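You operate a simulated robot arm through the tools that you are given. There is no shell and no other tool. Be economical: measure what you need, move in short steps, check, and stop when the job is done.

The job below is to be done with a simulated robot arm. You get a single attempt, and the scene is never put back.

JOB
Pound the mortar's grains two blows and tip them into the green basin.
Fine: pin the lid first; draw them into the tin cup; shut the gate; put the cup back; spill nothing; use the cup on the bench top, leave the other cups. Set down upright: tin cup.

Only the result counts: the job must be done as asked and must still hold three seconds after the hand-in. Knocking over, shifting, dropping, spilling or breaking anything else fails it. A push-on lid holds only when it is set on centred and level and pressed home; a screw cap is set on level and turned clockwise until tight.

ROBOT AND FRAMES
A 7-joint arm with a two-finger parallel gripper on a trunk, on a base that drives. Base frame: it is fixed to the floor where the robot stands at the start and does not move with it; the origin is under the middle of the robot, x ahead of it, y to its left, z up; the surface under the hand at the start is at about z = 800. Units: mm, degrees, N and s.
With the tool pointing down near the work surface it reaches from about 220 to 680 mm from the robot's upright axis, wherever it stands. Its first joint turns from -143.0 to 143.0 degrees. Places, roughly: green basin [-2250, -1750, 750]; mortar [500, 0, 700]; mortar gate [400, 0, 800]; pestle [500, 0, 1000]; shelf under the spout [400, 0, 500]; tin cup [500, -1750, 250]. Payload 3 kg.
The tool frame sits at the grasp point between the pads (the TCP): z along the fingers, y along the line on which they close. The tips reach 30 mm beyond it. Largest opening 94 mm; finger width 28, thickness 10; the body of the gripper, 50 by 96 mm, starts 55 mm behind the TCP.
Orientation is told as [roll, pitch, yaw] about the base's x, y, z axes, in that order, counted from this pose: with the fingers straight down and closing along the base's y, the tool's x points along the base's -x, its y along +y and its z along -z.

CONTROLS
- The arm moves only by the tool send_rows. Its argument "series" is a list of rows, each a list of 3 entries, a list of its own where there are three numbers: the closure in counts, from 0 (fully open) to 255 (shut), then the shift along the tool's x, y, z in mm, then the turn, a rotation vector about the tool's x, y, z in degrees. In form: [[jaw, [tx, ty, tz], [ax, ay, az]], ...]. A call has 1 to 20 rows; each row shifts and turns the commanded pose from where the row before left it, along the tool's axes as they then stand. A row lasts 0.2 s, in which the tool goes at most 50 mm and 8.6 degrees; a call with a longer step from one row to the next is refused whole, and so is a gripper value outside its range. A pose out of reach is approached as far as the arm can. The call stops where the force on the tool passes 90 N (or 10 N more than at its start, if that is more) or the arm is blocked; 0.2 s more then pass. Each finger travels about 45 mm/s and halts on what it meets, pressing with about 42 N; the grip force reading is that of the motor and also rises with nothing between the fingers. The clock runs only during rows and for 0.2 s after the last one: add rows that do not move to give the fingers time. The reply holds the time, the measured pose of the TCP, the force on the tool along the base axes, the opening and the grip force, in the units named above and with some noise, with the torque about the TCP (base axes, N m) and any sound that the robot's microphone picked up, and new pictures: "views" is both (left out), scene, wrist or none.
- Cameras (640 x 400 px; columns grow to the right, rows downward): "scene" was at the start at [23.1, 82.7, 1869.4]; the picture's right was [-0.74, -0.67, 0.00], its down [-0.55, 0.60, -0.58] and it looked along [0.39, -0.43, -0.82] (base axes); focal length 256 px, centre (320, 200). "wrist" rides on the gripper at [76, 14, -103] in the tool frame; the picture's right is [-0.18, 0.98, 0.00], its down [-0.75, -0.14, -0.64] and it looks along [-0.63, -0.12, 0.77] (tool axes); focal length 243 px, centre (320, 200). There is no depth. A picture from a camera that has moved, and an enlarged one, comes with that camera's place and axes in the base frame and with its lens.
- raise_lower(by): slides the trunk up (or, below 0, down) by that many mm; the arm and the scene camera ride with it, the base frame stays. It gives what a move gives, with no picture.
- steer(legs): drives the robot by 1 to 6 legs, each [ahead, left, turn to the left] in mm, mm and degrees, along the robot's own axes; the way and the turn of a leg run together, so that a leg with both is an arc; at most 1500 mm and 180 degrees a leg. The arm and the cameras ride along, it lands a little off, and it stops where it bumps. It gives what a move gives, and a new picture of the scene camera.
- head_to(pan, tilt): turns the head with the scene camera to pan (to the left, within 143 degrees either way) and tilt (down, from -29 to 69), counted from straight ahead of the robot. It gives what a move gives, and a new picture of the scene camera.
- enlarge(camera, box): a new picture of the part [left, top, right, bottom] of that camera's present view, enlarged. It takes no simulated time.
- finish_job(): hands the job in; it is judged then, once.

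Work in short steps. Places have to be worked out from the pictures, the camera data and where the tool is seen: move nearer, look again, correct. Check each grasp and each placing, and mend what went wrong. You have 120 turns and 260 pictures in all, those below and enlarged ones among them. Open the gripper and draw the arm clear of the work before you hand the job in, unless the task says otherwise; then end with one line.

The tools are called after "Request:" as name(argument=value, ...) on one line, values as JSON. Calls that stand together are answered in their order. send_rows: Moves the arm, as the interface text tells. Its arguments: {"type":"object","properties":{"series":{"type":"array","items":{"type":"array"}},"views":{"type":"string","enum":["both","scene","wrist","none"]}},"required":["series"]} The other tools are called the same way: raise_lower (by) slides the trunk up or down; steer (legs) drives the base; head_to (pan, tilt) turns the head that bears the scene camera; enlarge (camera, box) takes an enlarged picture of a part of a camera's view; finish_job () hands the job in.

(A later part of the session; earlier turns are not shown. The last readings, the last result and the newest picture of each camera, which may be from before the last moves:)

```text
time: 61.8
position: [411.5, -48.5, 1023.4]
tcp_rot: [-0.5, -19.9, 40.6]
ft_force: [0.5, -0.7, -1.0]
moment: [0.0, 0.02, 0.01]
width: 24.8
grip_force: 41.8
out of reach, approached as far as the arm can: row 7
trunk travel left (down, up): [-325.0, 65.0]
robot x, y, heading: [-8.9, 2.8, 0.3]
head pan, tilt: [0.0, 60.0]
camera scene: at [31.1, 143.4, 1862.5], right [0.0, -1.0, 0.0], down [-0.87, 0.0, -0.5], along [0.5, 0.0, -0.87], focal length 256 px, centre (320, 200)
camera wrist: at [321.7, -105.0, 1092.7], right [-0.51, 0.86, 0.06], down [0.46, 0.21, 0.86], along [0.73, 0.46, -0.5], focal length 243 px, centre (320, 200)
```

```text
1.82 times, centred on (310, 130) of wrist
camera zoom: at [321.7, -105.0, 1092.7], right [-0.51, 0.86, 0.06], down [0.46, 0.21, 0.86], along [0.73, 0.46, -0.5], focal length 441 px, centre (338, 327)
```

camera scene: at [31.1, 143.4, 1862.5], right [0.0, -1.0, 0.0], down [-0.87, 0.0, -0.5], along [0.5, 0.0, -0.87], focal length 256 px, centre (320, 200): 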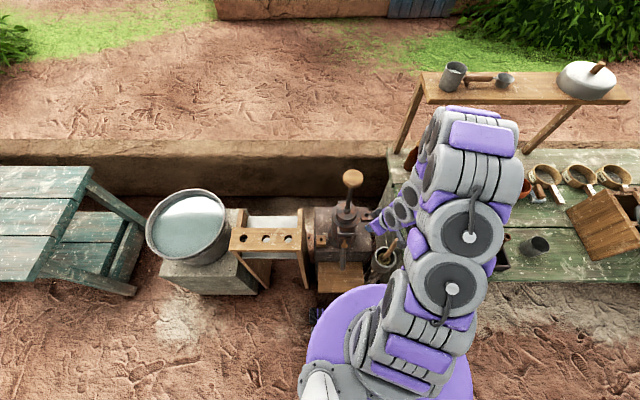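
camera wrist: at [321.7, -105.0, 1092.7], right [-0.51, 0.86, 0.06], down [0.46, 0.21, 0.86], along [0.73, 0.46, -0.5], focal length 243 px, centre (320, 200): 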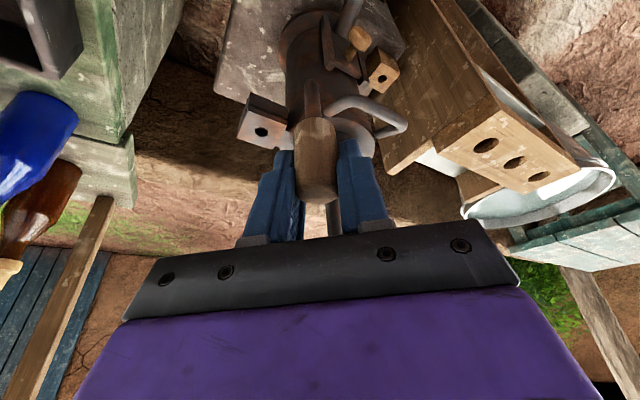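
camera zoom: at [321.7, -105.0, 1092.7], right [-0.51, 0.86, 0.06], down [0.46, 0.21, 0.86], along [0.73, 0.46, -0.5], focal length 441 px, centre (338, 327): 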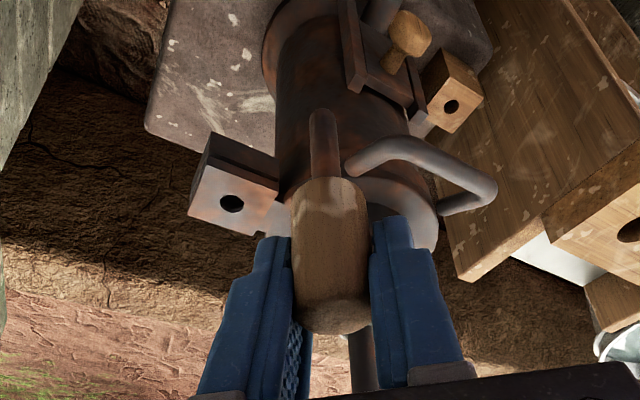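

The lid ear sits over the body ear with holes aligned. I place the hole at about (525,-52,877) and the pin tip right under the TCP; I move to hover above it.

Request:
send_rows(series=[[255, [-22.8, -24.2, 15.4], [0, 0, 0]], [255, [-22.8, -24.2, 15.4], [0, 0, 0]], [255, [-22.8, -24.2, 15.4], [0, 0, 0]], [255, [0, 0, 0], [0, 0, 0]], [255, [0, 0, 0], [0, 0, 0]]])

Request:
enlarge(camera="wrist", box=[220, 40, 420, 240])

Request:
enlarge(camera="scene", box=[310, 160, 410, 260])

```text
time: 63.0
position: [520.9, -51.9, 1000.6]
tcp_rot: [-0.2, -20.1, 40.4]
ft_force: [-0.1, -0.9, -0.1]
moment: [0.01, -0.01, -0.02]
width: 24.2
grip_force: 41.8
trunk travel left (down, up): [-325.0, 65.0]
robot x, y, heading: [-12.0, 2.1, 0.2]
head pan, tilt: [0.0, 60.0]
camera scene: at [32.7, 142.0, 1862.5], right [0.01, -1.0, 0.0], down [-0.87, 0.0, -0.5], along [0.5, 0.0, -0.87], focal length 256 px, centre (320, 200)
camera wrist: at [431.1, -109.1, 1071.7], right [-0.51, 0.86, 0.06], down [0.46, 0.21, 0.86], along [0.73, 0.46, -0.5], focal length 243 px, centre (320, 200)
```

scene: 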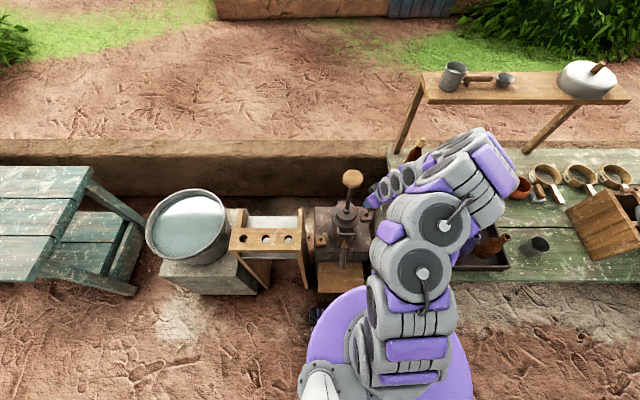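
wrist: 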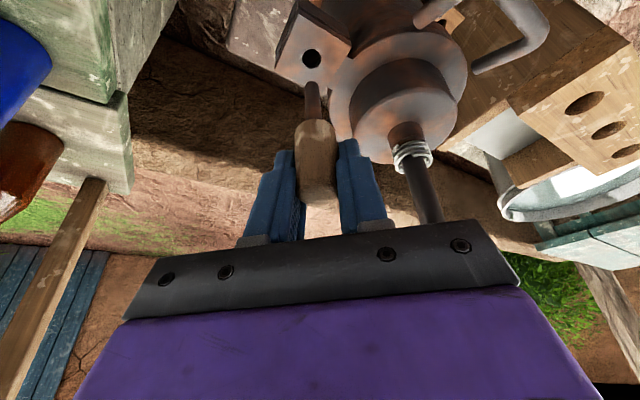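

```text
2.00 times, centred on (320, 140) of wrist
camera zoom: at [431.1, -109.1, 1071.7], right [-0.51, 0.86, 0.06], down [0.46, 0.21, 0.86], along [0.73, 0.46, -0.5], focal length 485 px, centre (320, 320)
```

zoom: 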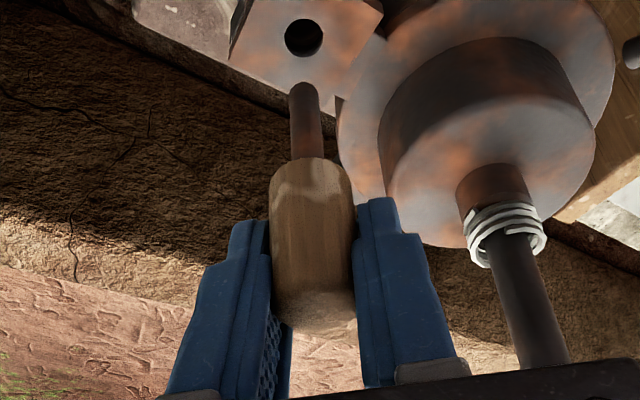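

```text
4.00 times, centred on (360, 210) of scene
camera zoom: at [32.7, 142.0, 1862.5], right [0.01, -1.0, 0.0], down [-0.87, 0.0, -0.5], along [0.5, 0.0, -0.87], focal length 1023 px, centre (160, 160)
```

zoom: 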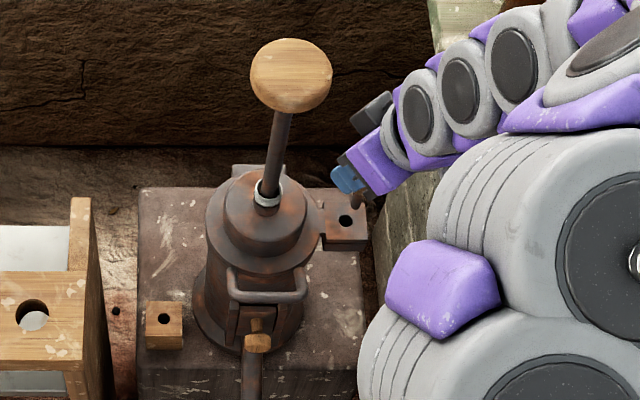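

I enlarge the scene view at the pin tip to see its offset from the hole from a second direction.

Request:
enlarge(camera="scene", box=[340, 195, 372, 225])

```text
13.33 times, centred on (356, 210) of scene
camera zoom: at [32.7, 142.0, 1862.5], right [0.01, -1.0, 0.0], down [-0.87, 0.0, -0.5], along [0.5, 0.0, -0.87], focal length 3409 px, centre (-160, 67)
```

zoom: 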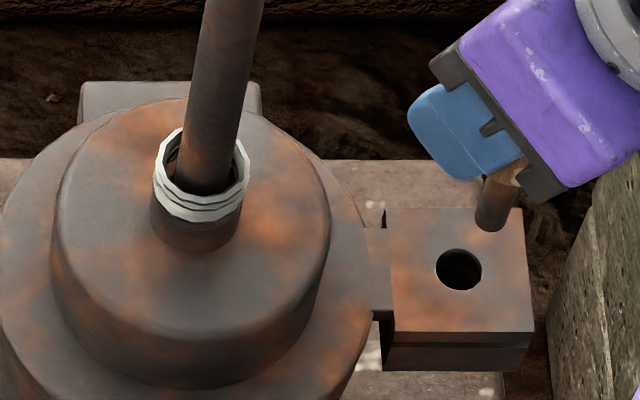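

Combining both views: tip at z≈923, offset from the hole (-2.8,-3.5), hole top ≈884. I correct and lower 25 mm.

Request:
send_rows(series=[[255, [2.2, 0.4, 12.5], [0, 0, 0]], [255, [2.2, 0.4, 12.5], [0, 0, 0]], [255, [0, 0, 0], [0, 0, 0]], [255, [0, 0, 0], [0, 0, 0]]], views="none")

Request:
enlarge(camera="scene", box=[340, 195, 372, 225])

Request:
enlarge(camera="wrist", box=[260, 50, 360, 140])

```text
time: 64.0
position: [525.1, -47.3, 976.0]
tcp_rot: [-0.3, -20.0, 40.5]
ft_force: [-0.3, -0.2, 0.0]
moment: [0.0, -0.01, 0.04]
width: 24.1
grip_force: 42.0
trunk travel left (down, up): [-325.0, 65.0]
robot x, y, heading: [-7.2, 4.4, 0.3]
head pan, tilt: [0.0, 60.0]
```

```text
13.33 times, centred on (356, 210) of scene
camera zoom: at [31.7, 144.0, 1862.4], right [0.01, -1.0, 0.0], down [-0.87, 0.0, -0.5], along [0.5, 0.0, -0.87], focal length 3409 px, centre (-160, 67)
```

zoom: 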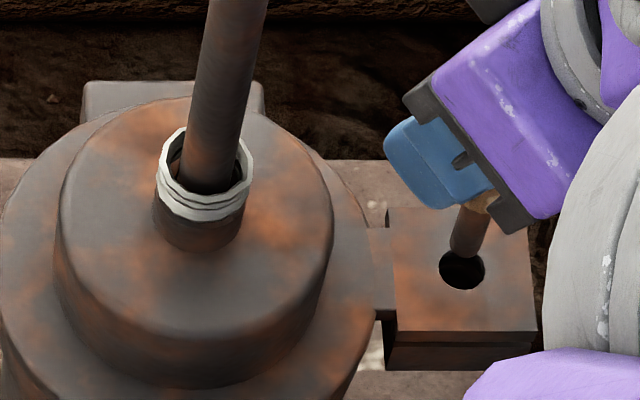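

```text
4.44 times, centred on (310, 95) of wrist
camera zoom: at [434.3, -104.7, 1046.3], right [-0.51, 0.86, 0.06], down [0.46, 0.21, 0.86], along [0.73, 0.46, -0.5], focal length 1078 px, centre (364, 667)
```

zoom: 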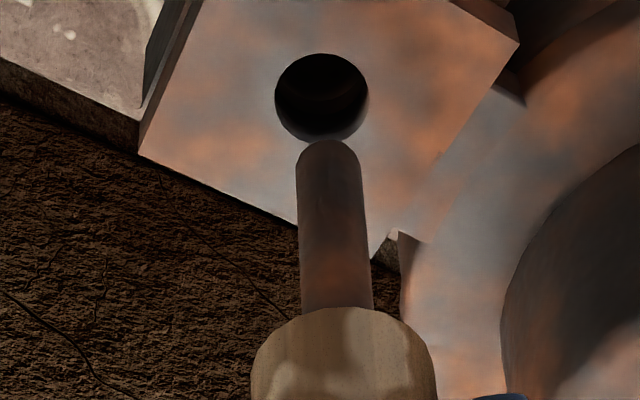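

Aligned within ~0.7 mm, 16 mm gap. I lower 40 mm slowly into the hole.

Request:
send_rows(series=[[255, [3.5, -0.7, 9.4], [0, 0, 0]], [255, [2.7, 0, 7.5], [0, 0, 0]], [255, [2.0, 0, 5.6], [0, 0, 0]], [255, [2.0, 0, 5.6], [0, 0, 0]], [255, [2.0, 0, 5.6], [0, 0, 0]], [255, [1.4, 0, 3.8], [0, 0, 0]], [255, [0, 0, 0], [0, 0, 0]]], views="none")

Request:
enlarge(camera="wrist", box=[240, 30, 400, 180])

Request:
enlarge(camera="scene", box=[340, 195, 372, 225])

```text
time: 65.6
position: [522.7, -48.3, 936.8]
tcp_rot: [-0.4, -19.9, 40.5]
ft_force: [-0.4, 0.6, -1.0]
moment: [0.0, -0.02, 0.01]
width: 24.0
grip_force: 41.8
trunk travel left (down, up): [-325.0, 65.0]
robot x, y, heading: [-9.9, 7.1, 0.4]
head pan, tilt: [0.0, 60.0]
```

```text
2.67 times, centred on (320, 105) of wrist
camera zoom: at [433.7, -105.0, 1007.4], right [-0.51, 0.86, 0.06], down [0.46, 0.21, 0.86], along [0.73, 0.46, -0.5], focal length 647 px, centre (320, 453)
```

zoom: 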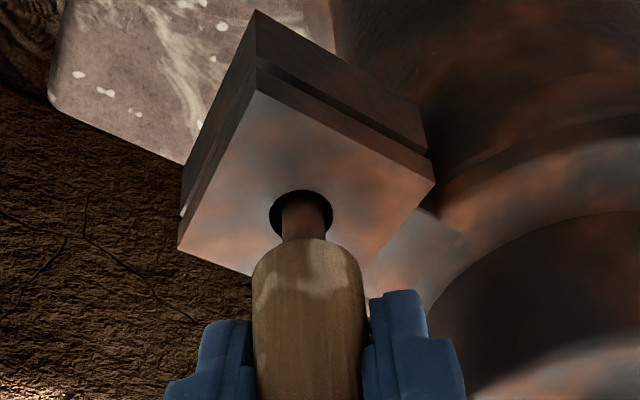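

```text
13.33 times, centred on (356, 210) of scene
camera zoom: at [31.8, 144.3, 1862.4], right [0.01, -1.0, 0.0], down [-0.87, 0.0, -0.5], along [0.5, 0.0, -0.87], focal length 3409 px, centre (-160, 67)
```

zoom: 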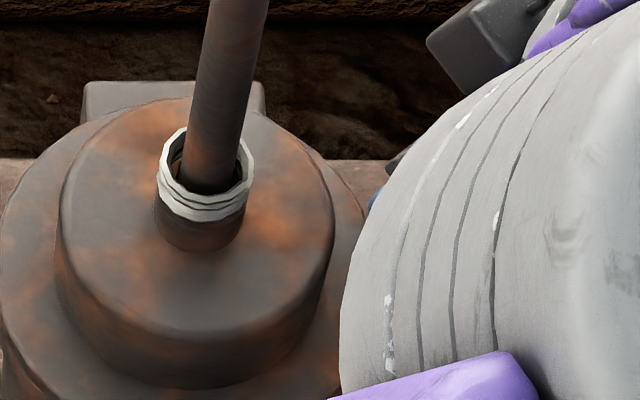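

The pin is in the hole without force. I lower further in small steps until the head seats.

Request:
send_rows(series=[[255, [1.4, 0, 3.8], [0, 0, 0]], [255, [1.4, 0, 3.8], [0, 0, 0]], [255, [1.4, 0, 3.8], [0, 0, 0]], [255, [0, 0, 0], [0, 0, 0]]], views="none")

Request:
enlarge(camera="wrist", box=[240, 30, 400, 180])

```text
time: 66.6
position: [523.7, -49.3, 924.9]
tcp_rot: [-0.4, -19.9, 40.5]
ft_force: [0.1, -0.2, -0.3]
moment: [-0.02, 0.01, 0.01]
width: 23.8
grip_force: 41.8
trunk travel left (down, up): [-325.0, 65.0]
robot x, y, heading: [-8.6, 8.0, 0.2]
head pan, tilt: [0.0, 60.0]
```

```text
2.67 times, centred on (320, 105) of wrist
camera zoom: at [433.7, -104.9, 995.2], right [-0.51, 0.86, 0.06], down [0.46, 0.21, 0.86], along [0.73, 0.46, -0.5], focal length 647 px, centre (320, 453)
```

zoom: 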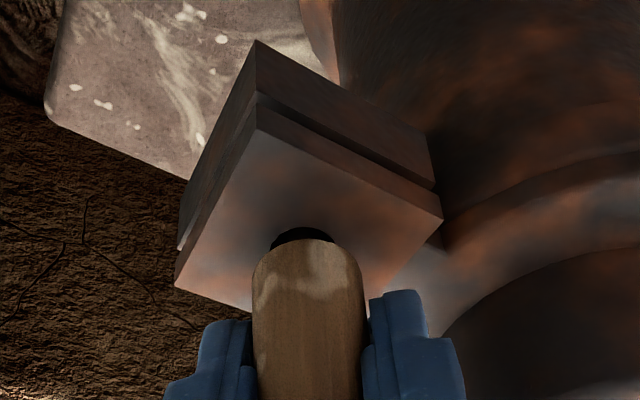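

Still a small gap. A few more millimetres.

Request:
send_rows(series=[[255, [0.7, 0, 1.9], [0, 0, 0]], [255, [0.7, 0, 1.9], [0, 0, 0]], [255, [0.7, 0, 1.9], [0, 0, 0]], [255, [0, 0, 0], [0, 0, 0]]], views="none")

Request:
enlarge(camera="wrist", box=[240, 30, 400, 180])

```text
time: 67.6
position: [523.0, -48.6, 919.6]
tcp_rot: [-0.4, -20.0, 40.6]
ft_force: [0.1, 0.4, -0.5]
moment: [0.04, -0.01, 0.0]
width: 23.9
grip_force: 42.2
trunk travel left (down, up): [-325.0, 65.0]
robot x, y, heading: [-7.3, 3.5, 0.2]
head pan, tilt: [0.0, 60.0]
```

```text
2.67 times, centred on (320, 105) of wrist
camera zoom: at [433.9, -105.1, 989.9], right [-0.51, 0.86, 0.06], down [0.46, 0.21, 0.86], along [0.73, 0.46, -0.5], focal length 647 px, centre (320, 453)
```

zoom: 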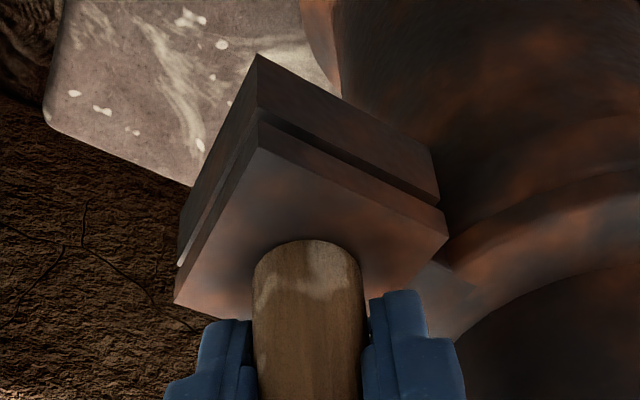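

Nearly seated; I press on for up to 6 mm in 1.5 mm rows and watch the force.

Request:
send_rows(series=[[255, [0.5, 0, 1.4], [0, 0, 0]], [255, [0.5, 0, 1.4], [0, 0, 0]], [255, [0.5, 0, 1.4], [0, 0, 0]], [255, [0.5, 0, 1.4], [0, 0, 0]]], views="none")

```text
time: 68.6
position: [523.2, -49.4, 918.5]
tcp_rot: [-0.7, -20.3, 40.6]
ft_force: [16.5, -2.5, 63.7]
moment: [0.33, 0.13, -0.1]
width: 23.8
grip_force: 42.2
trunk travel left (down, up): [-325.0, 65.0]
robot x, y, heading: [-7.8, 4.4, 0.4]
head pan, tilt: [0.0, 60.0]
```

Seated firmly (64 N). I relieve the push, open slightly and back out along the tool axis.

Request:
send_rows(series=[[255, [-0.9, 0, -2.5], [0, 0, 0]], [150, [0, 0, 0], [0, 0, 0]], [150, [0, 0, 0], [0, 0, 0]], [150, [0, 0, -10], [0, 0, 0]], [150, [0, 0, -20], [0, 0, 0]], [150, [0, 0, -40], [0, 0, 0]], [150, [0, 0, -45], [0, 0, 0]], [150, [0, 0, 0], [0, 0, 0]]], views="wrist")

Request:
enlarge(camera="wrist", box=[220, 40, 420, 240])

```text
time: 70.4
position: [492.7, -76.0, 1023.1]
tcp_rot: [-0.3, -19.9, 40.6]
ft_force: [-0.1, -0.8, 0.2]
moment: [0.02, 0.01, -0.02]
width: 38.7
grip_force: 0.1
trunk travel left (down, up): [-325.0, 65.0]
robot x, y, heading: [-9.8, 3.0, 0.5]
head pan, tilt: [0.0, 60.0]
camera wrist: at [402.5, -132.7, 1093.6], right [-0.5, 0.86, 0.06], down [0.46, 0.21, 0.86], along [0.73, 0.46, -0.5], focal length 243 px, centre (320, 200)
```

wrist: 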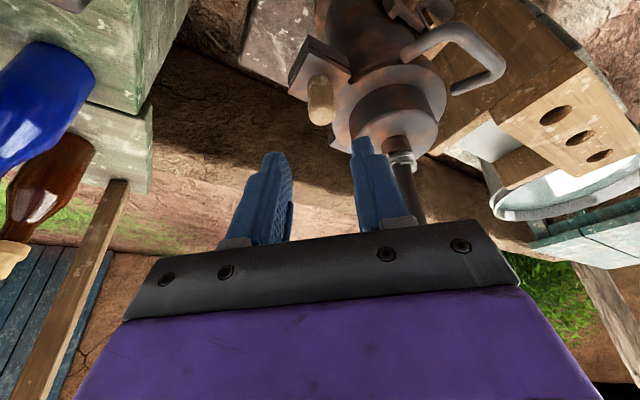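

```text
2.00 times, centred on (320, 140) of wrist
camera zoom: at [402.5, -132.7, 1093.6], right [-0.5, 0.86, 0.06], down [0.46, 0.21, 0.86], along [0.73, 0.46, -0.5], focal length 485 px, centre (320, 320)
```

zoom: 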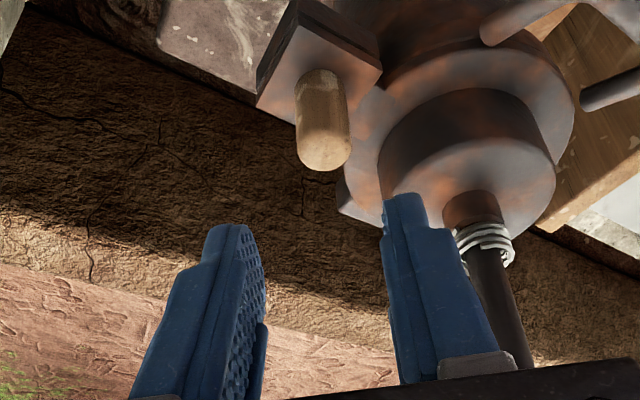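

The pin is seated. Now the pestle: I raise the hand, straighten it and open, then look at the knob.

Request:
send_rows(series=[[150, [0, 0, -48], [0, 0, 0]], [100, [0, 0, -48], [0, 0, 0]], [0, [0, 0, -48], [0, 0, 0]], [0, [0, 0, -48], [0, 0, 0]], [0, [0, 0, -48], [0, 0, 0]], [0, [0, 0, -48], [0, 0, 0]], [0, [0, 0, 0], [2.74, 0, 7.52]], [0, [0, 0, 0], [2.74, 0, 7.52]], [0, [0, 0, 0], [2.74, 0, 7.52]], [0, [0, 0, 0], [2.74, 0, 7.52]], [0, [0, 0, 0], [2.74, 0, 7.52]], [0, [0, 20, 0], [0, 7, 0]], [0, [0, 30, 0], [0, 7, 0]], [0, [0, 40, 0], [0, 6, 0]], [0, [0, 45, 0], [0, 0, 0]], [0, [0, 0, 0], [0, 0, 0]]])

```text
time: 73.8
position: [415.6, -2.6, 1295.3]
tcp_rot: [-0.3, -0.2, 0.2]
ft_force: [-0.4, 0.0, 1.1]
moment: [0.01, 0.01, 0.0]
width: 94.0
grip_force: 0.0
trunk travel left (down, up): [-325.0, 65.0]
robot x, y, heading: [-9.9, 2.5, 0.3]
head pan, tilt: [0.0, 60.0]
camera scene: at [30.5, 147.5, 1862.2], right [0.01, -1.0, 0.0], down [-0.87, -0.01, -0.5], along [0.5, 0.0, -0.87], focal length 256 px, centre (320, 200)
camera wrist: at [339.5, 12.9, 1397.5], right [0.18, 0.98, 0.0], down [0.75, -0.13, 0.65], along [0.63, -0.12, -0.76], focal length 243 px, centre (320, 200)
```

scene: 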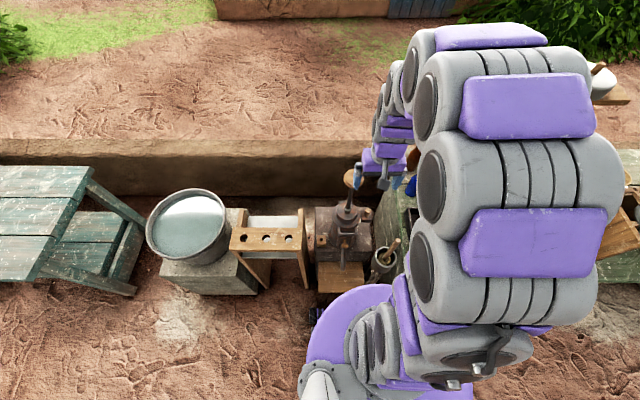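
wrist: 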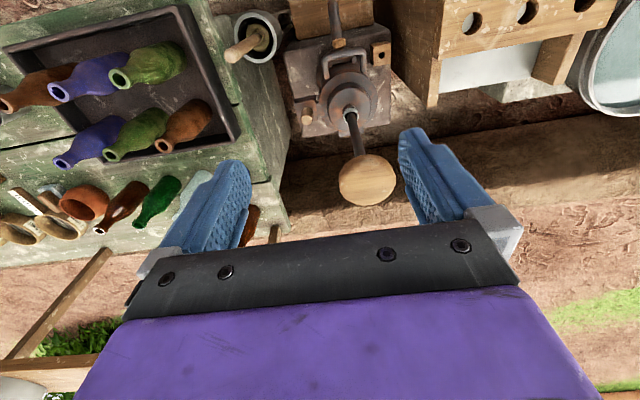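

Knob ≈(509,36,1175). I move above it, then down around it.

Request:
send_rows(series=[[0, [-31, 13, 10], [0, 0, 0]], [0, [-31, 13, 15], [0, 0, 0]], [0, [-31, 13, 20], [0, 0, 0]], [0, [0, 0, 20], [0, 0, 0]], [0, [0, 0, 0], [0, 0, 0]]])

Request:
enlarge(camera="scene", box=[310, 130, 410, 230])

```text
time: 75.0
position: [510.0, 37.3, 1228.3]
tcp_rot: [-0.3, -0.2, 0.3]
ft_force: [0.3, -0.8, -0.3]
moment: [0.0, -0.03, 0.01]
width: 93.9
grip_force: 0.0
trunk travel left (down, up): [-325.0, 65.0]
robot x, y, heading: [-10.8, 2.0, 0.2]
head pan, tilt: [0.0, 60.0]
camera scene: at [31.2, 144.8, 1862.4], right [0.0, -1.0, 0.0], down [-0.87, 0.0, -0.5], along [0.5, 0.0, -0.87], focal length 256 px, centre (320, 200)
camera wrist: at [433.8, 52.8, 1331.2], right [0.18, 0.98, 0.0], down [0.75, -0.13, 0.65], along [0.63, -0.12, -0.76], focal length 243 px, centre (320, 200)
```

scene: 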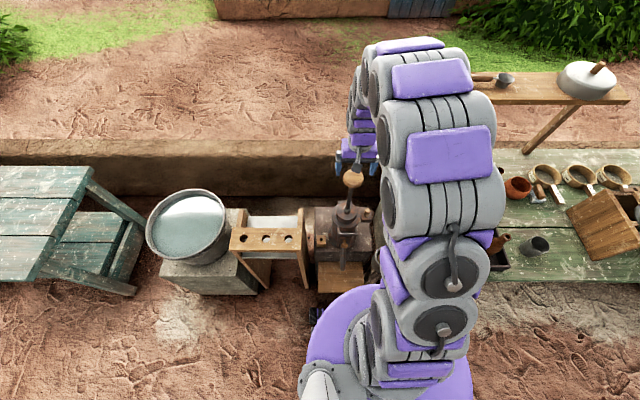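
wrist: 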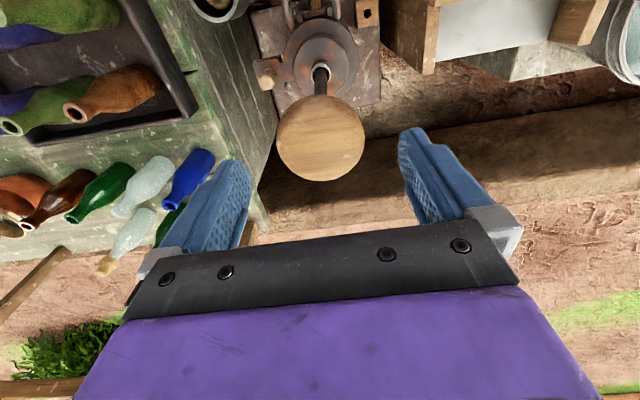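

```text
4.00 times, centred on (360, 180) of scene
camera zoom: at [31.2, 144.8, 1862.4], right [0.0, -1.0, 0.0], down [-0.87, 0.0, -0.5], along [0.5, 0.0, -0.87], focal length 1023 px, centre (160, 280)
```

zoom: 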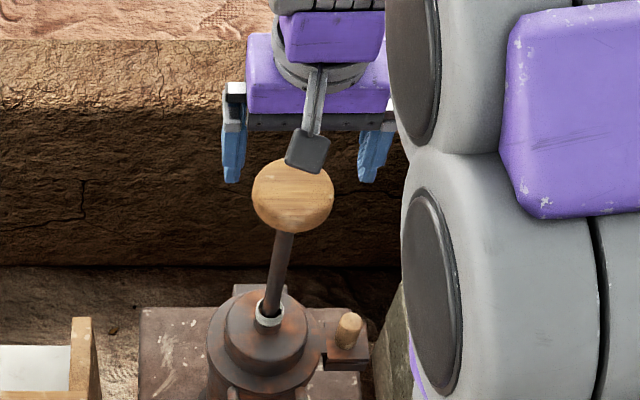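

Aligned over the knob. I lower 63 mm and grip it.

Request:
send_rows(series=[[0, [1, 0.5, 30], [0, 0, 0]], [0, [0, 0, 33], [0, 0, 0]], [0, [0, 0, 0], [0, 0, 0]], [255, [0, 0, 0], [0, 0, 0]], [255, [0, 0, 0], [0, 0, 0]], [255, [0, 0, 0], [0, 0, 0]], [255, [0, 0, 0], [0, 0, 0]]])

Request:
enlarge(camera="scene", box=[310, 130, 410, 230])

```text
time: 76.6
position: [506.5, 35.5, 1166.3]
tcp_rot: [-0.3, -0.2, 0.4]
ft_force: [-3.7, -8.3, 0.7]
moment: [-0.47, 0.12, -0.19]
width: 69.8
grip_force: 45.4
trunk travel left (down, up): [-325.0, 65.0]
robot x, y, heading: [-9.4, 1.9, 0.2]
head pan, tilt: [0.0, 60.0]
camera scene: at [30.3, 141.6, 1862.7], right [0.0, -1.0, 0.0], down [-0.87, 0.0, -0.5], along [0.5, 0.0, -0.87], focal length 256 px, centre (320, 200)
camera wrist: at [431.2, 50.8, 1268.9], right [0.18, 0.98, 0.0], down [0.75, -0.13, 0.65], along [0.63, -0.12, -0.76], focal length 243 px, centre (320, 200)
```

scene: 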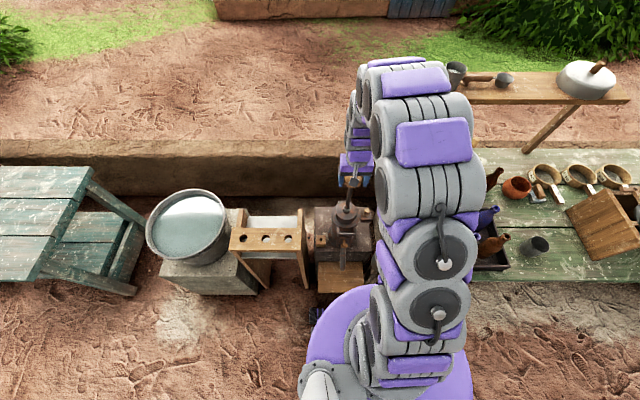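
wrist: 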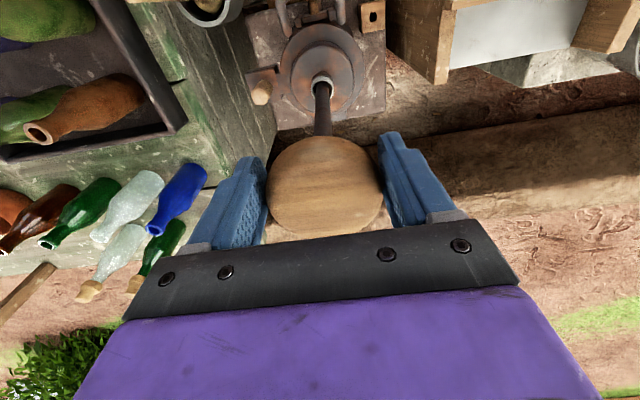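

```text
4.00 times, centred on (360, 180) of scene
camera zoom: at [30.3, 141.6, 1862.7], right [0.0, -1.0, 0.0], down [-0.87, 0.0, -0.5], along [0.5, 0.0, -0.87], focal length 1023 px, centre (160, 280)
```

zoom: 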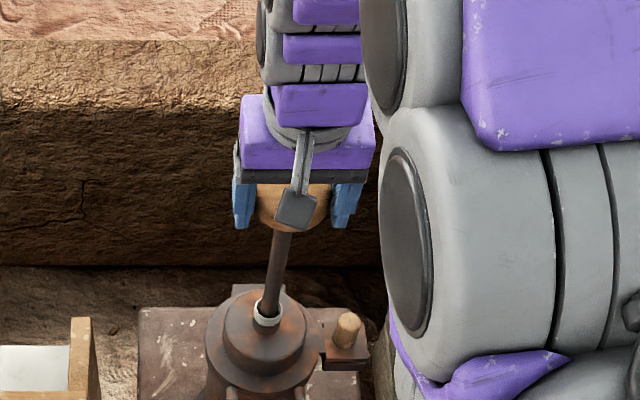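

Knob gripped (70 mm). I centre slightly and test by lifting 12 mm.

Request:
send_rows(series=[[255, [0, -1, 0], [0, 0, 0]], [255, [0, 0, -4], [0, 0, 0]], [255, [0, 0, -4], [0, 0, 0]], [255, [0, 0, -4], [0, 0, 0]], [255, [0, 0, 0], [0, 0, 0]]], views="wrist")

```text
time: 77.8
position: [509.7, 35.6, 1179.2]
tcp_rot: [-0.3, -0.1, 0.5]
ft_force: [0.6, -7.5, -17.6]
moment: [0.12, 0.45, -0.12]
width: 61.9
grip_force: 45.4
trunk travel left (down, up): [-325.0, 65.0]
robot x, y, heading: [-8.6, 3.8, 0.2]
head pan, tilt: [0.0, 60.0]
camera wrist: at [433.2, 50.8, 1280.3], right [0.18, 0.98, 0.0], down [0.75, -0.13, 0.64], along [0.63, -0.12, -0.76], focal length 243 px, centre (320, 200)
```

wrist: 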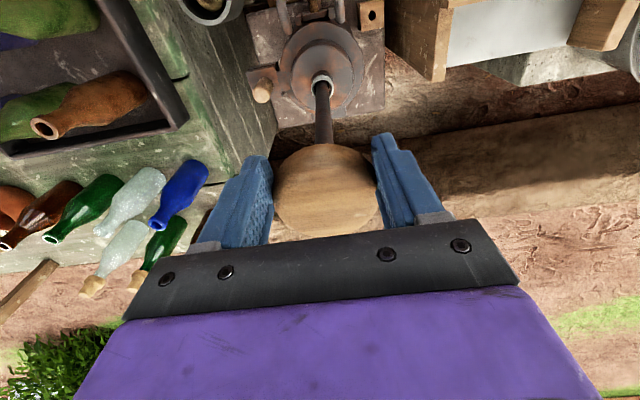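

The knob does not rise: the pestle stands at its upper stop (spring). I release, rise, close the fingers and will press down from above.

Request:
send_rows(series=[[0, [0, 0, 0], [0, 0, 0]], [0, [0, 0, 0], [0, 0, 0]], [0, [0, 0, -30], [0, 0, 0]], [0, [0, 0, -30], [0, 0, 0]], [255, [1, 1.5, 0], [0, 0, 0]], [255, [0, 0, 0], [0, 0, 0]], [255, [0, 0, 0], [0, 0, 0]], [255, [0, 0, 0], [0, 0, 0]], [255, [0, 0, 0], [0, 0, 0]], [255, [0, 0, 0], [0, 0, 0]], [255, [0, 0, 0], [0, 0, 0]]])

Request:
enlarge(camera="scene", box=[310, 130, 410, 230])

```text
time: 80.2
position: [507.3, 39.9, 1238.8]
tcp_rot: [-0.3, -0.2, 0.4]
ft_force: [1.4, -0.7, 0.2]
moment: [-0.01, -0.04, 0.03]
width: 0.0
grip_force: 32.9
trunk travel left (down, up): [-325.0, 65.0]
robot x, y, heading: [-10.1, 5.6, 0.3]
head pan, tilt: [0.0, 60.0]
camera scene: at [31.3, 146.2, 1862.3], right [0.0, -1.0, 0.0], down [-0.87, 0.0, -0.5], along [0.5, 0.0, -0.87], focal length 256 px, centre (320, 200)
camera wrist: at [430.9, 55.5, 1340.7], right [0.18, 0.98, 0.0], down [0.75, -0.13, 0.65], along [0.63, -0.12, -0.76], focal length 243 px, centre (320, 200)
```

scene: 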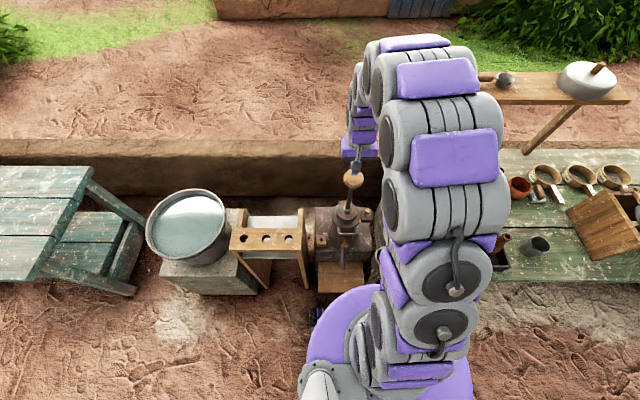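
wrist: 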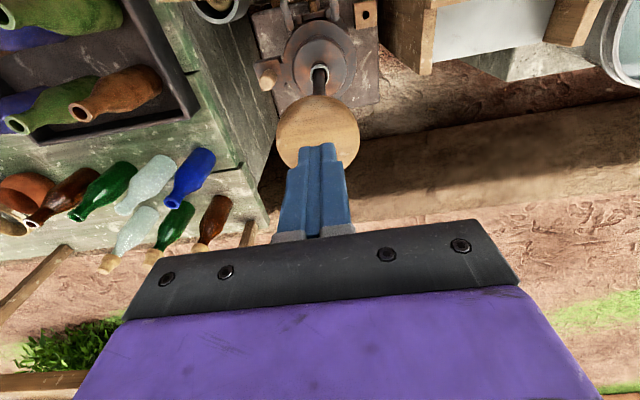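

```text
4.00 times, centred on (360, 180) of scene
camera zoom: at [31.3, 146.2, 1862.3], right [0.0, -1.0, 0.0], down [-0.87, 0.0, -0.5], along [0.5, 0.0, -0.87], focal length 1023 px, centre (160, 280)
```

zoom: 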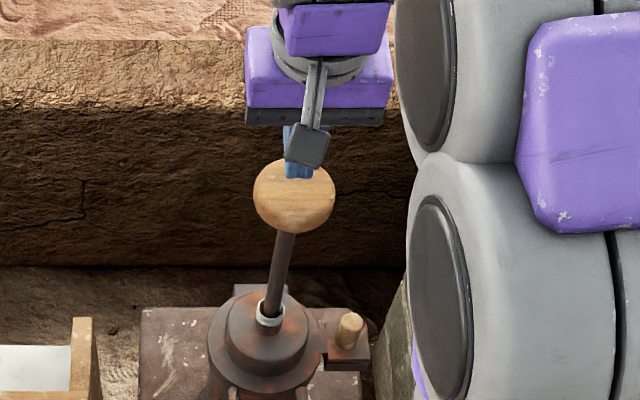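

Tips ~30 mm above the knob. First blow: press down briskly until the force stop.

Request:
send_rows(series=[[255, [-1, -2, 25], [0, 0, 0]], [255, [0, 0, 30], [0, 0, 0]], [255, [0, 0, 30], [0, 0, 0]], [255, [0, 0, 30], [0, 0, 0]], [255, [0, 0, 30], [0, 0, 0]], [255, [0, 0, 30], [0, 0, 0]]])

```text
time: 81.6
position: [508.9, 37.3, 1061.5]
tcp_rot: [-0.2, -0.1, 0.3]
ft_force: [-4.1, -1.9, 8.0]
moment: [-0.05, 0.22, 0.03]
width: 0.1
grip_force: 33.2
trunk travel left (down, up): [-325.0, 65.0]
robot x, y, heading: [-11.8, 4.8, 0.1]
head pan, tilt: [0.0, 60.0]
camera scene: at [31.0, 145.8, 1862.4], right [0.0, -1.0, 0.0], down [-0.87, 0.0, -0.5], along [0.5, 0.0, -0.87], focal length 256 px, centre (320, 200)
camera wrist: at [433.2, 52.8, 1163.9], right [0.18, 0.98, -0.01], down [0.75, -0.13, 0.64], along [0.63, -0.12, -0.76], focal length 243 px, centre (320, 200)
```

scene: 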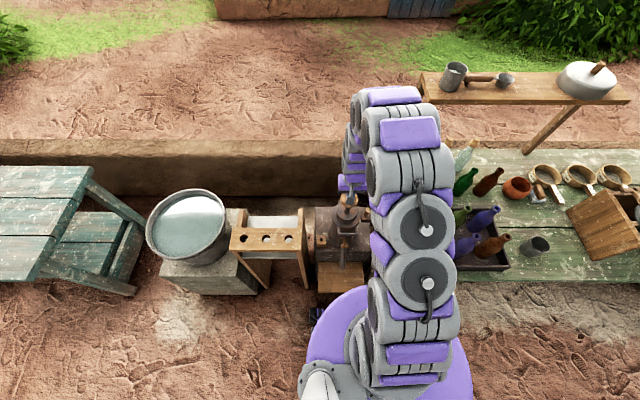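
wrist: 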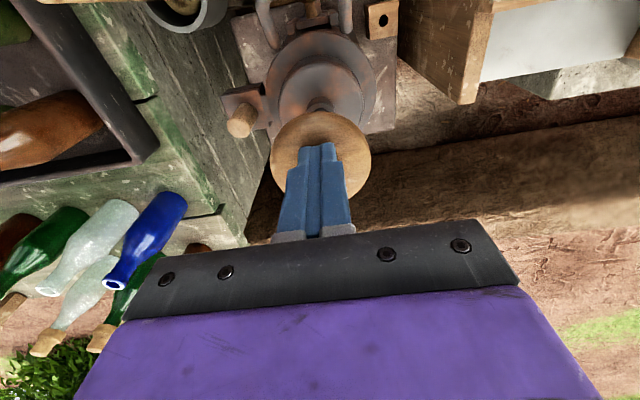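

The knob has gone down ~146 mm with only 8 N. I continue to the bottom.

Request:
send_rows(series=[[255, [0, 0, 25], [0, 0, 0]], [255, [0, 0, 25], [0, 0, 0]], [255, [0, 0, 25], [0, 0, 0]]], views="wrist")

```text
time: 82.3
position: [508.6, 37.0, 1007.5]
tcp_rot: [-0.3, -0.4, 0.3]
ft_force: [-13.9, 2.3, 43.9]
moment: [0.07, 1.01, -0.16]
width: 0.0
grip_force: 32.6
trunk travel left (down, up): [-325.0, 65.0]
robot x, y, heading: [-4.0, 1.1, 0.5]
head pan, tilt: [0.0, 60.0]
stopped in row 3: the force on the tool passed its limit at 111 N (the readings are from after the stop); the commanded pose is now the measured one
camera wrist: at [432.4, 52.8, 1109.7], right [0.18, 0.98, 0.0], down [0.75, -0.13, 0.65], along [0.64, -0.12, -0.76], focal length 243 px, centre (320, 200)
```

wrist: 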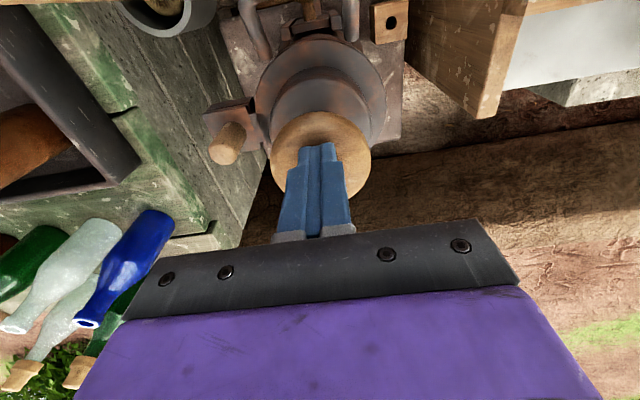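

Bottom reached (111 N, knob top ≈978). I rise to see whether the pestle springs back.

Request:
send_rows(series=[[255, [0, 0, -40], [0, 0, 0]], [255, [0, 0, -40], [0, 0, 0]], [255, [0, 0, -40], [0, 0, 0]], [255, [0, 0, -40], [0, 0, 0]], [255, [0, 0, -40], [0, 0, 0]], [255, [0, 0, -30], [0, 0, 0]], [255, [0, 0, 0], [0, 0, 0]]], views="wrist")

```text
time: 83.9
position: [509.8, 37.2, 1235.6]
tcp_rot: [-0.3, -0.5, 0.4]
ft_force: [0.2, 0.8, -0.4]
moment: [0.06, -0.01, 0.01]
width: 0.0
grip_force: 33.5
trunk travel left (down, up): [-325.0, 65.0]
robot x, y, heading: [-5.0, 3.1, 0.1]
head pan, tilt: [0.0, 60.0]
camera wrist: at [433.0, 52.0, 1337.5], right [0.18, 0.98, 0.0], down [0.75, -0.13, 0.65], along [0.64, -0.12, -0.76], focal length 243 px, centre (320, 200)
```

wrist: 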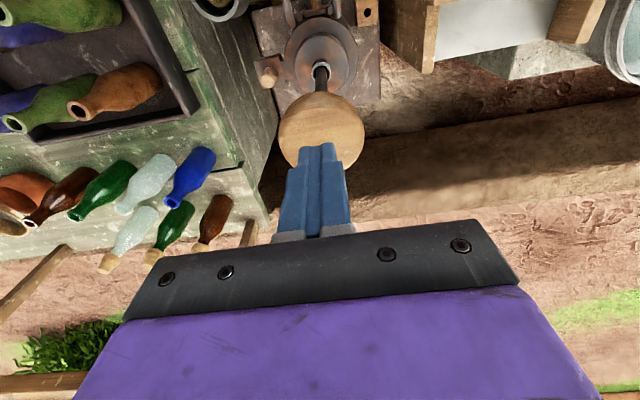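

The pestle springs back. Second blow: one continuous stroke to the bottom.

Request:
send_rows(series=[[255, [0, 0, 25], [0, 0, 0]], [255, [0, 0, 40], [0, 0, 0]], [255, [0, 0, 40], [0, 0, 0]], [255, [0, 0, 40], [0, 0, 0]], [255, [0, 0, 40], [0, 0, 0]], [255, [0, 0, 30], [0, 0, 0]], [255, [0, 0, 25], [0, 0, 0]]], views="wrist")

Request:
send_rows(series=[[255, [0, 0, -40], [0, 0, 0]], [255, [0, 0, -40], [0, 0, 0]], [255, [0, 0, -40], [0, 0, 0]], [255, [0, 0, -40], [0, 0, 0]], [255, [0, 0, -40], [0, 0, 0]], [255, [0, 0, -40], [0, 0, 0]], [255, [0, 0, 0], [0, 0, 0]]])

```text
time: 85.5
position: [510.7, 37.5, 1007.1]
tcp_rot: [-0.3, -0.7, 0.4]
ft_force: [-12.3, 2.6, 41.8]
moment: [0.13, 0.97, -0.03]
width: 0.1
grip_force: 33.6
trunk travel left (down, up): [-325.0, 65.0]
robot x, y, heading: [-11.4, 2.3, 0.2]
head pan, tilt: [0.0, 60.0]
stopped in row 7: the force on the tool passed its limit at 107 N (the readings are from after the stop); the commanded pose is now the measured one
camera wrist: at [434.4, 52.5, 1109.4], right [0.18, 0.98, 0.0], down [0.75, -0.13, 0.65], along [0.64, -0.12, -0.76], focal length 243 px, centre (320, 200)
```

wrist: 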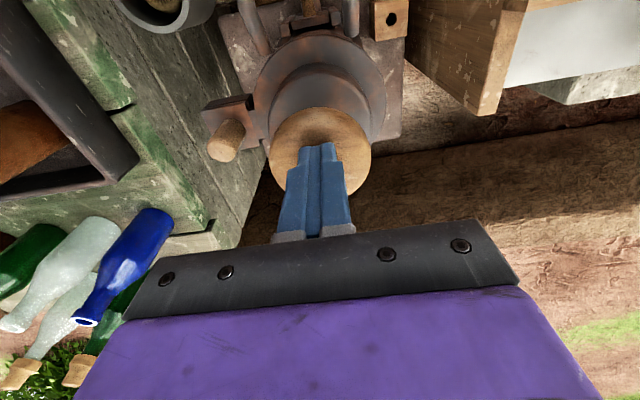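

```text
time: 87.1
position: [510.5, 36.2, 1245.7]
tcp_rot: [-0.3, -0.8, 0.5]
ft_force: [-0.2, -0.2, -0.3]
moment: [-0.01, -0.01, -0.01]
width: 0.0
grip_force: 33.1
trunk travel left (down, up): [-325.0, 65.0]
robot x, y, heading: [-4.6, 7.2, 0.2]
head pan, tilt: [0.0, 60.0]
camera scene: at [33.4, 145.8, 1862.3], right [0.0, -1.0, 0.0], down [-0.87, 0.0, -0.5], along [0.5, 0.0, -0.87], focal length 256 px, centre (320, 200)
camera wrist: at [433.5, 52.5, 1346.5], right [0.18, 0.98, 0.0], down [0.75, -0.13, 0.65], along [0.64, -0.12, -0.76], focal length 243 px, centre (320, 200)
```

scene: 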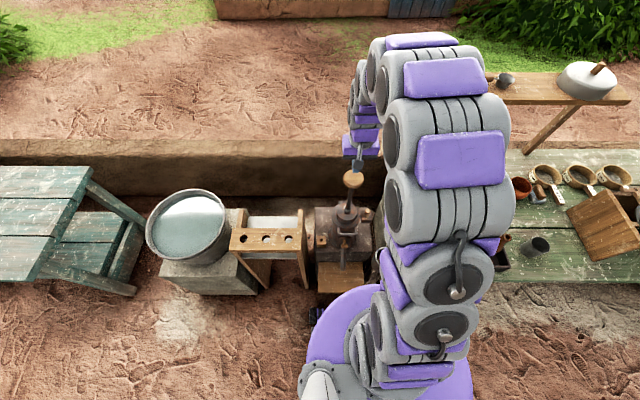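
wrist: 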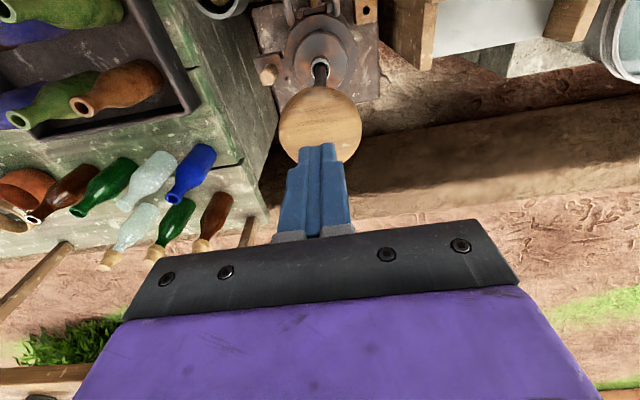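

Two blows done. Now the cup, to be gripped from the side so it can go under the spout. I back off, drive right to stand in front of it, and look.

Request:
steer(legs=[[-180, 0, 0], [0, -800, 0]])

Request:
head_to(pan=15, tilt=60)

```text
time: 92.5
position: [333.4, -766.8, 1245.3]
tcp_rot: [-0.3, -0.8, 0.8]
ft_force: [0.4, 0.1, 0.4]
moment: [0.01, 0.01, -0.04]
width: 0.0
grip_force: 33.5
trunk travel left (down, up): [-325.0, 65.0]
robot x, y, heading: [-183.0, -799.7, 0.5]
head pan, tilt: [0.0, 60.0]
camera scene: at [-143.3, -660.2, 1862.3], right [0.01, -1.0, 0.0], down [-0.87, -0.01, -0.5], along [0.5, 0.0, -0.87], focal length 256 px, centre (320, 200)
```

scene: 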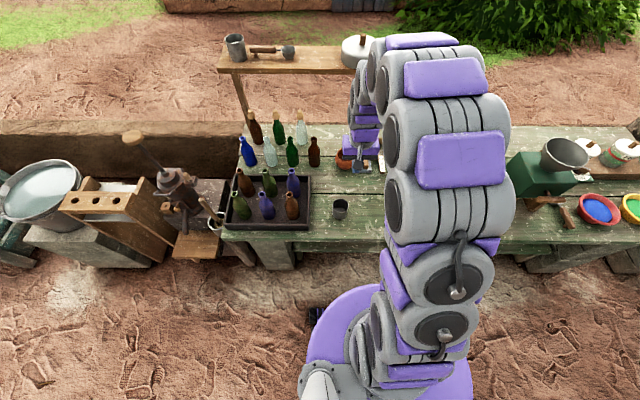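

```text
time: 93.3
position: [332.2, -767.4, 1245.7]
tcp_rot: [-0.3, -0.7, 0.7]
ft_force: [0.1, 0.2, 0.4]
moment: [0.01, 0.01, -0.01]
width: 0.0
grip_force: 33.4
trunk travel left (down, up): [-325.0, 65.0]
robot x, y, heading: [-182.8, -802.7, 0.6]
head pan, tilt: [15.0, 60.0]
camera scene: at [-145.9, -643.5, 1862.3], right [0.27, -0.96, 0.0], down [-0.84, -0.23, -0.5], along [0.48, 0.13, -0.87], focal length 256 px, centre (320, 200)
```

scene: 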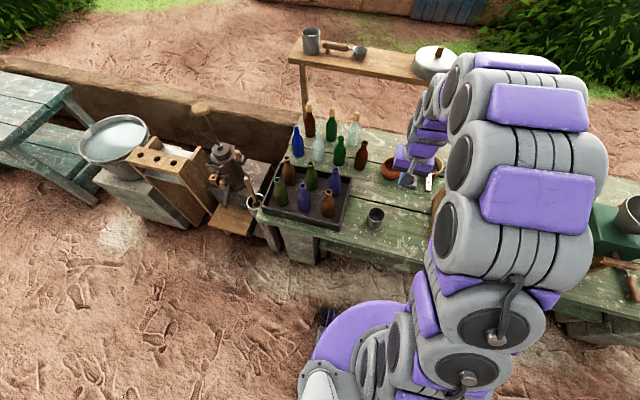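

Request:
enlarge(camera="scene", box=[320, 170, 440, 270])

```text
4.00 times, centred on (380, 220) of scene
camera zoom: at [-145.9, -643.5, 1862.3], right [0.27, -0.96, 0.0], down [-0.84, -0.23, -0.5], along [0.48, 0.13, -0.87], focal length 1023 px, centre (80, 120)
```

zoom: 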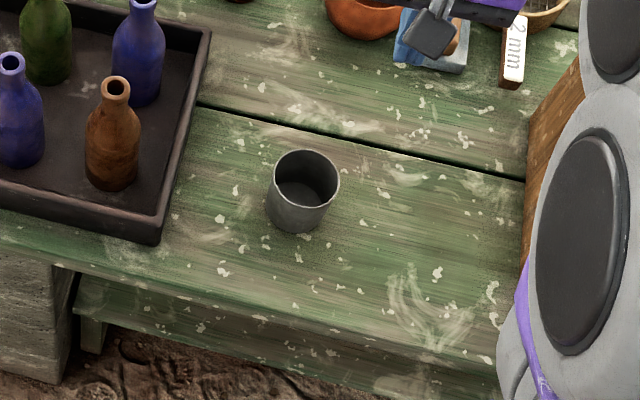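

Cup: ~70 mm wide, ~78 tall at about (395,-750) on the bench. I turn the hand 180° so the wrist camera will be on top for a side grasp.

Request:
send_rows(series=[[0, [2, 0, 0], [0, 0, 8.5]], [0, [2, 0, 0], [0, 0, 8.5]], [0, [2, 0, 0], [0, 0, 8.5]], [0, [0, 0, 0], [0, 0, 8.5]], [0, [0, 0, 0], [0, 0, 8.5]], [0, [0, 0, 0], [0, 0, 8.5]], [0, [0, 0, 0], [0, 0, 8.5]], [0, [0, 0, 0], [0, 0, 8.5]], [0, [0, 0, 0], [0, 0, 8.5]], [0, [0, 0, 0], [0, 0, 8.5]], [0, [0, 0, 0], [0, 0, 8.5]], [0, [0, 0, 0], [0, 0, 8.5]], [0, [0, 0, 0], [0, 0, 8.5]], [0, [0, 0, 0], [0, 0, 8.5]], [0, [0, 0, 0], [0, 0, 8.5]], [0, [0, 0, 0], [0, 0, 8.5]], [0, [0, 0, 0], [0, 0, 8.5]], [0, [0, 0, 0], [0, 0, 8.5]], [0, [0, 0, 0], [0, 0, 8.5]], [0, [0, 0, 0], [0, 0, 8.5]]], views="none")

```text
time: 97.5
position: [326.7, -766.1, 1245.6]
tcp_rot: [0.3, 0.7, -169.4]
ft_force: [-0.6, 0.9, 0.4]
moment: [-0.02, -0.02, 0.01]
width: 94.0
grip_force: 0.0
trunk travel left (down, up): [-325.0, 65.0]
robot x, y, heading: [-182.2, -803.5, 0.5]
head pan, tilt: [15.0, 60.0]
```

Yaw works; I finish the turn and tilt the hand to 65° from vertical, fingers pointing forward-down.

Request:
send_rows(series=[[0, [0, 0, 0], [0, 0, 5.3]], [0, [0, 0, 0], [0, 0, 5.3]], [0, [0, 0, 0], [0, 8.1, 0]], [0, [0, 0, 0], [0, 8.1, 0]], [0, [0, 0, 0], [0, 8.1, 0]], [0, [0, 0, 0], [0, 8.1, 0]], [0, [0, 0, 0], [0, 8.1, 0]], [0, [0, 0, 0], [0, 8.1, 0]], [0, [0, 0, 0], [0, 8.1, 0]], [0, [0, 0, 0], [0, 8.1, 0]], [0, [0, 0, 0], [0, 0, 0]]])

```text
time: 99.9
position: [417.4, -770.2, 1258.9]
tcp_rot: [0.3, 65.7, -179.7]
ft_force: [-0.9, -1.0, -0.7]
moment: [-0.02, -0.01, 0.0]
width: 93.8
grip_force: 0.1
out of reach, approached as far as the arm can: row 7, 8, 9, 10
trunk travel left (down, up): [-325.0, 65.0]
robot x, y, heading: [-182.5, -801.3, 0.7]
head pan, tilt: [15.0, 60.0]
camera scene: at [-147.1, -648.2, 1862.7], right [0.27, -0.96, 0.0], down [-0.83, -0.23, -0.5], along [0.48, 0.14, -0.87], focal length 256 px, centre (320, 200)
camera wrist: at [356.7, -784.9, 1370.1], right [-0.08, -0.98, -0.17], down [-0.9, 0.14, -0.42], along [0.44, 0.12, -0.89], focal length 243 px, centre (320, 200)
```

scene: 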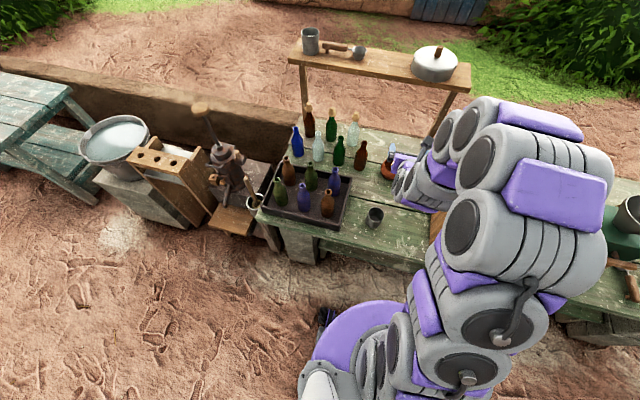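
wrist: 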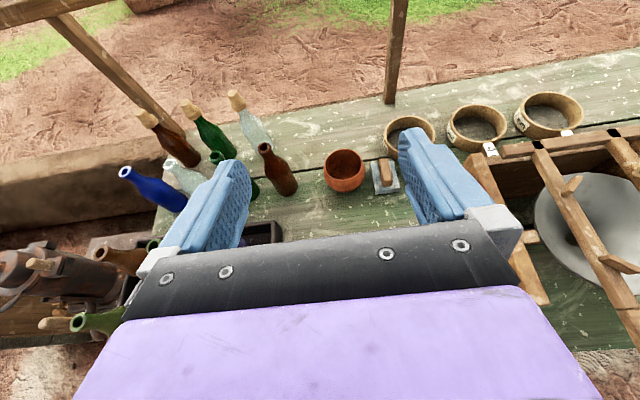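

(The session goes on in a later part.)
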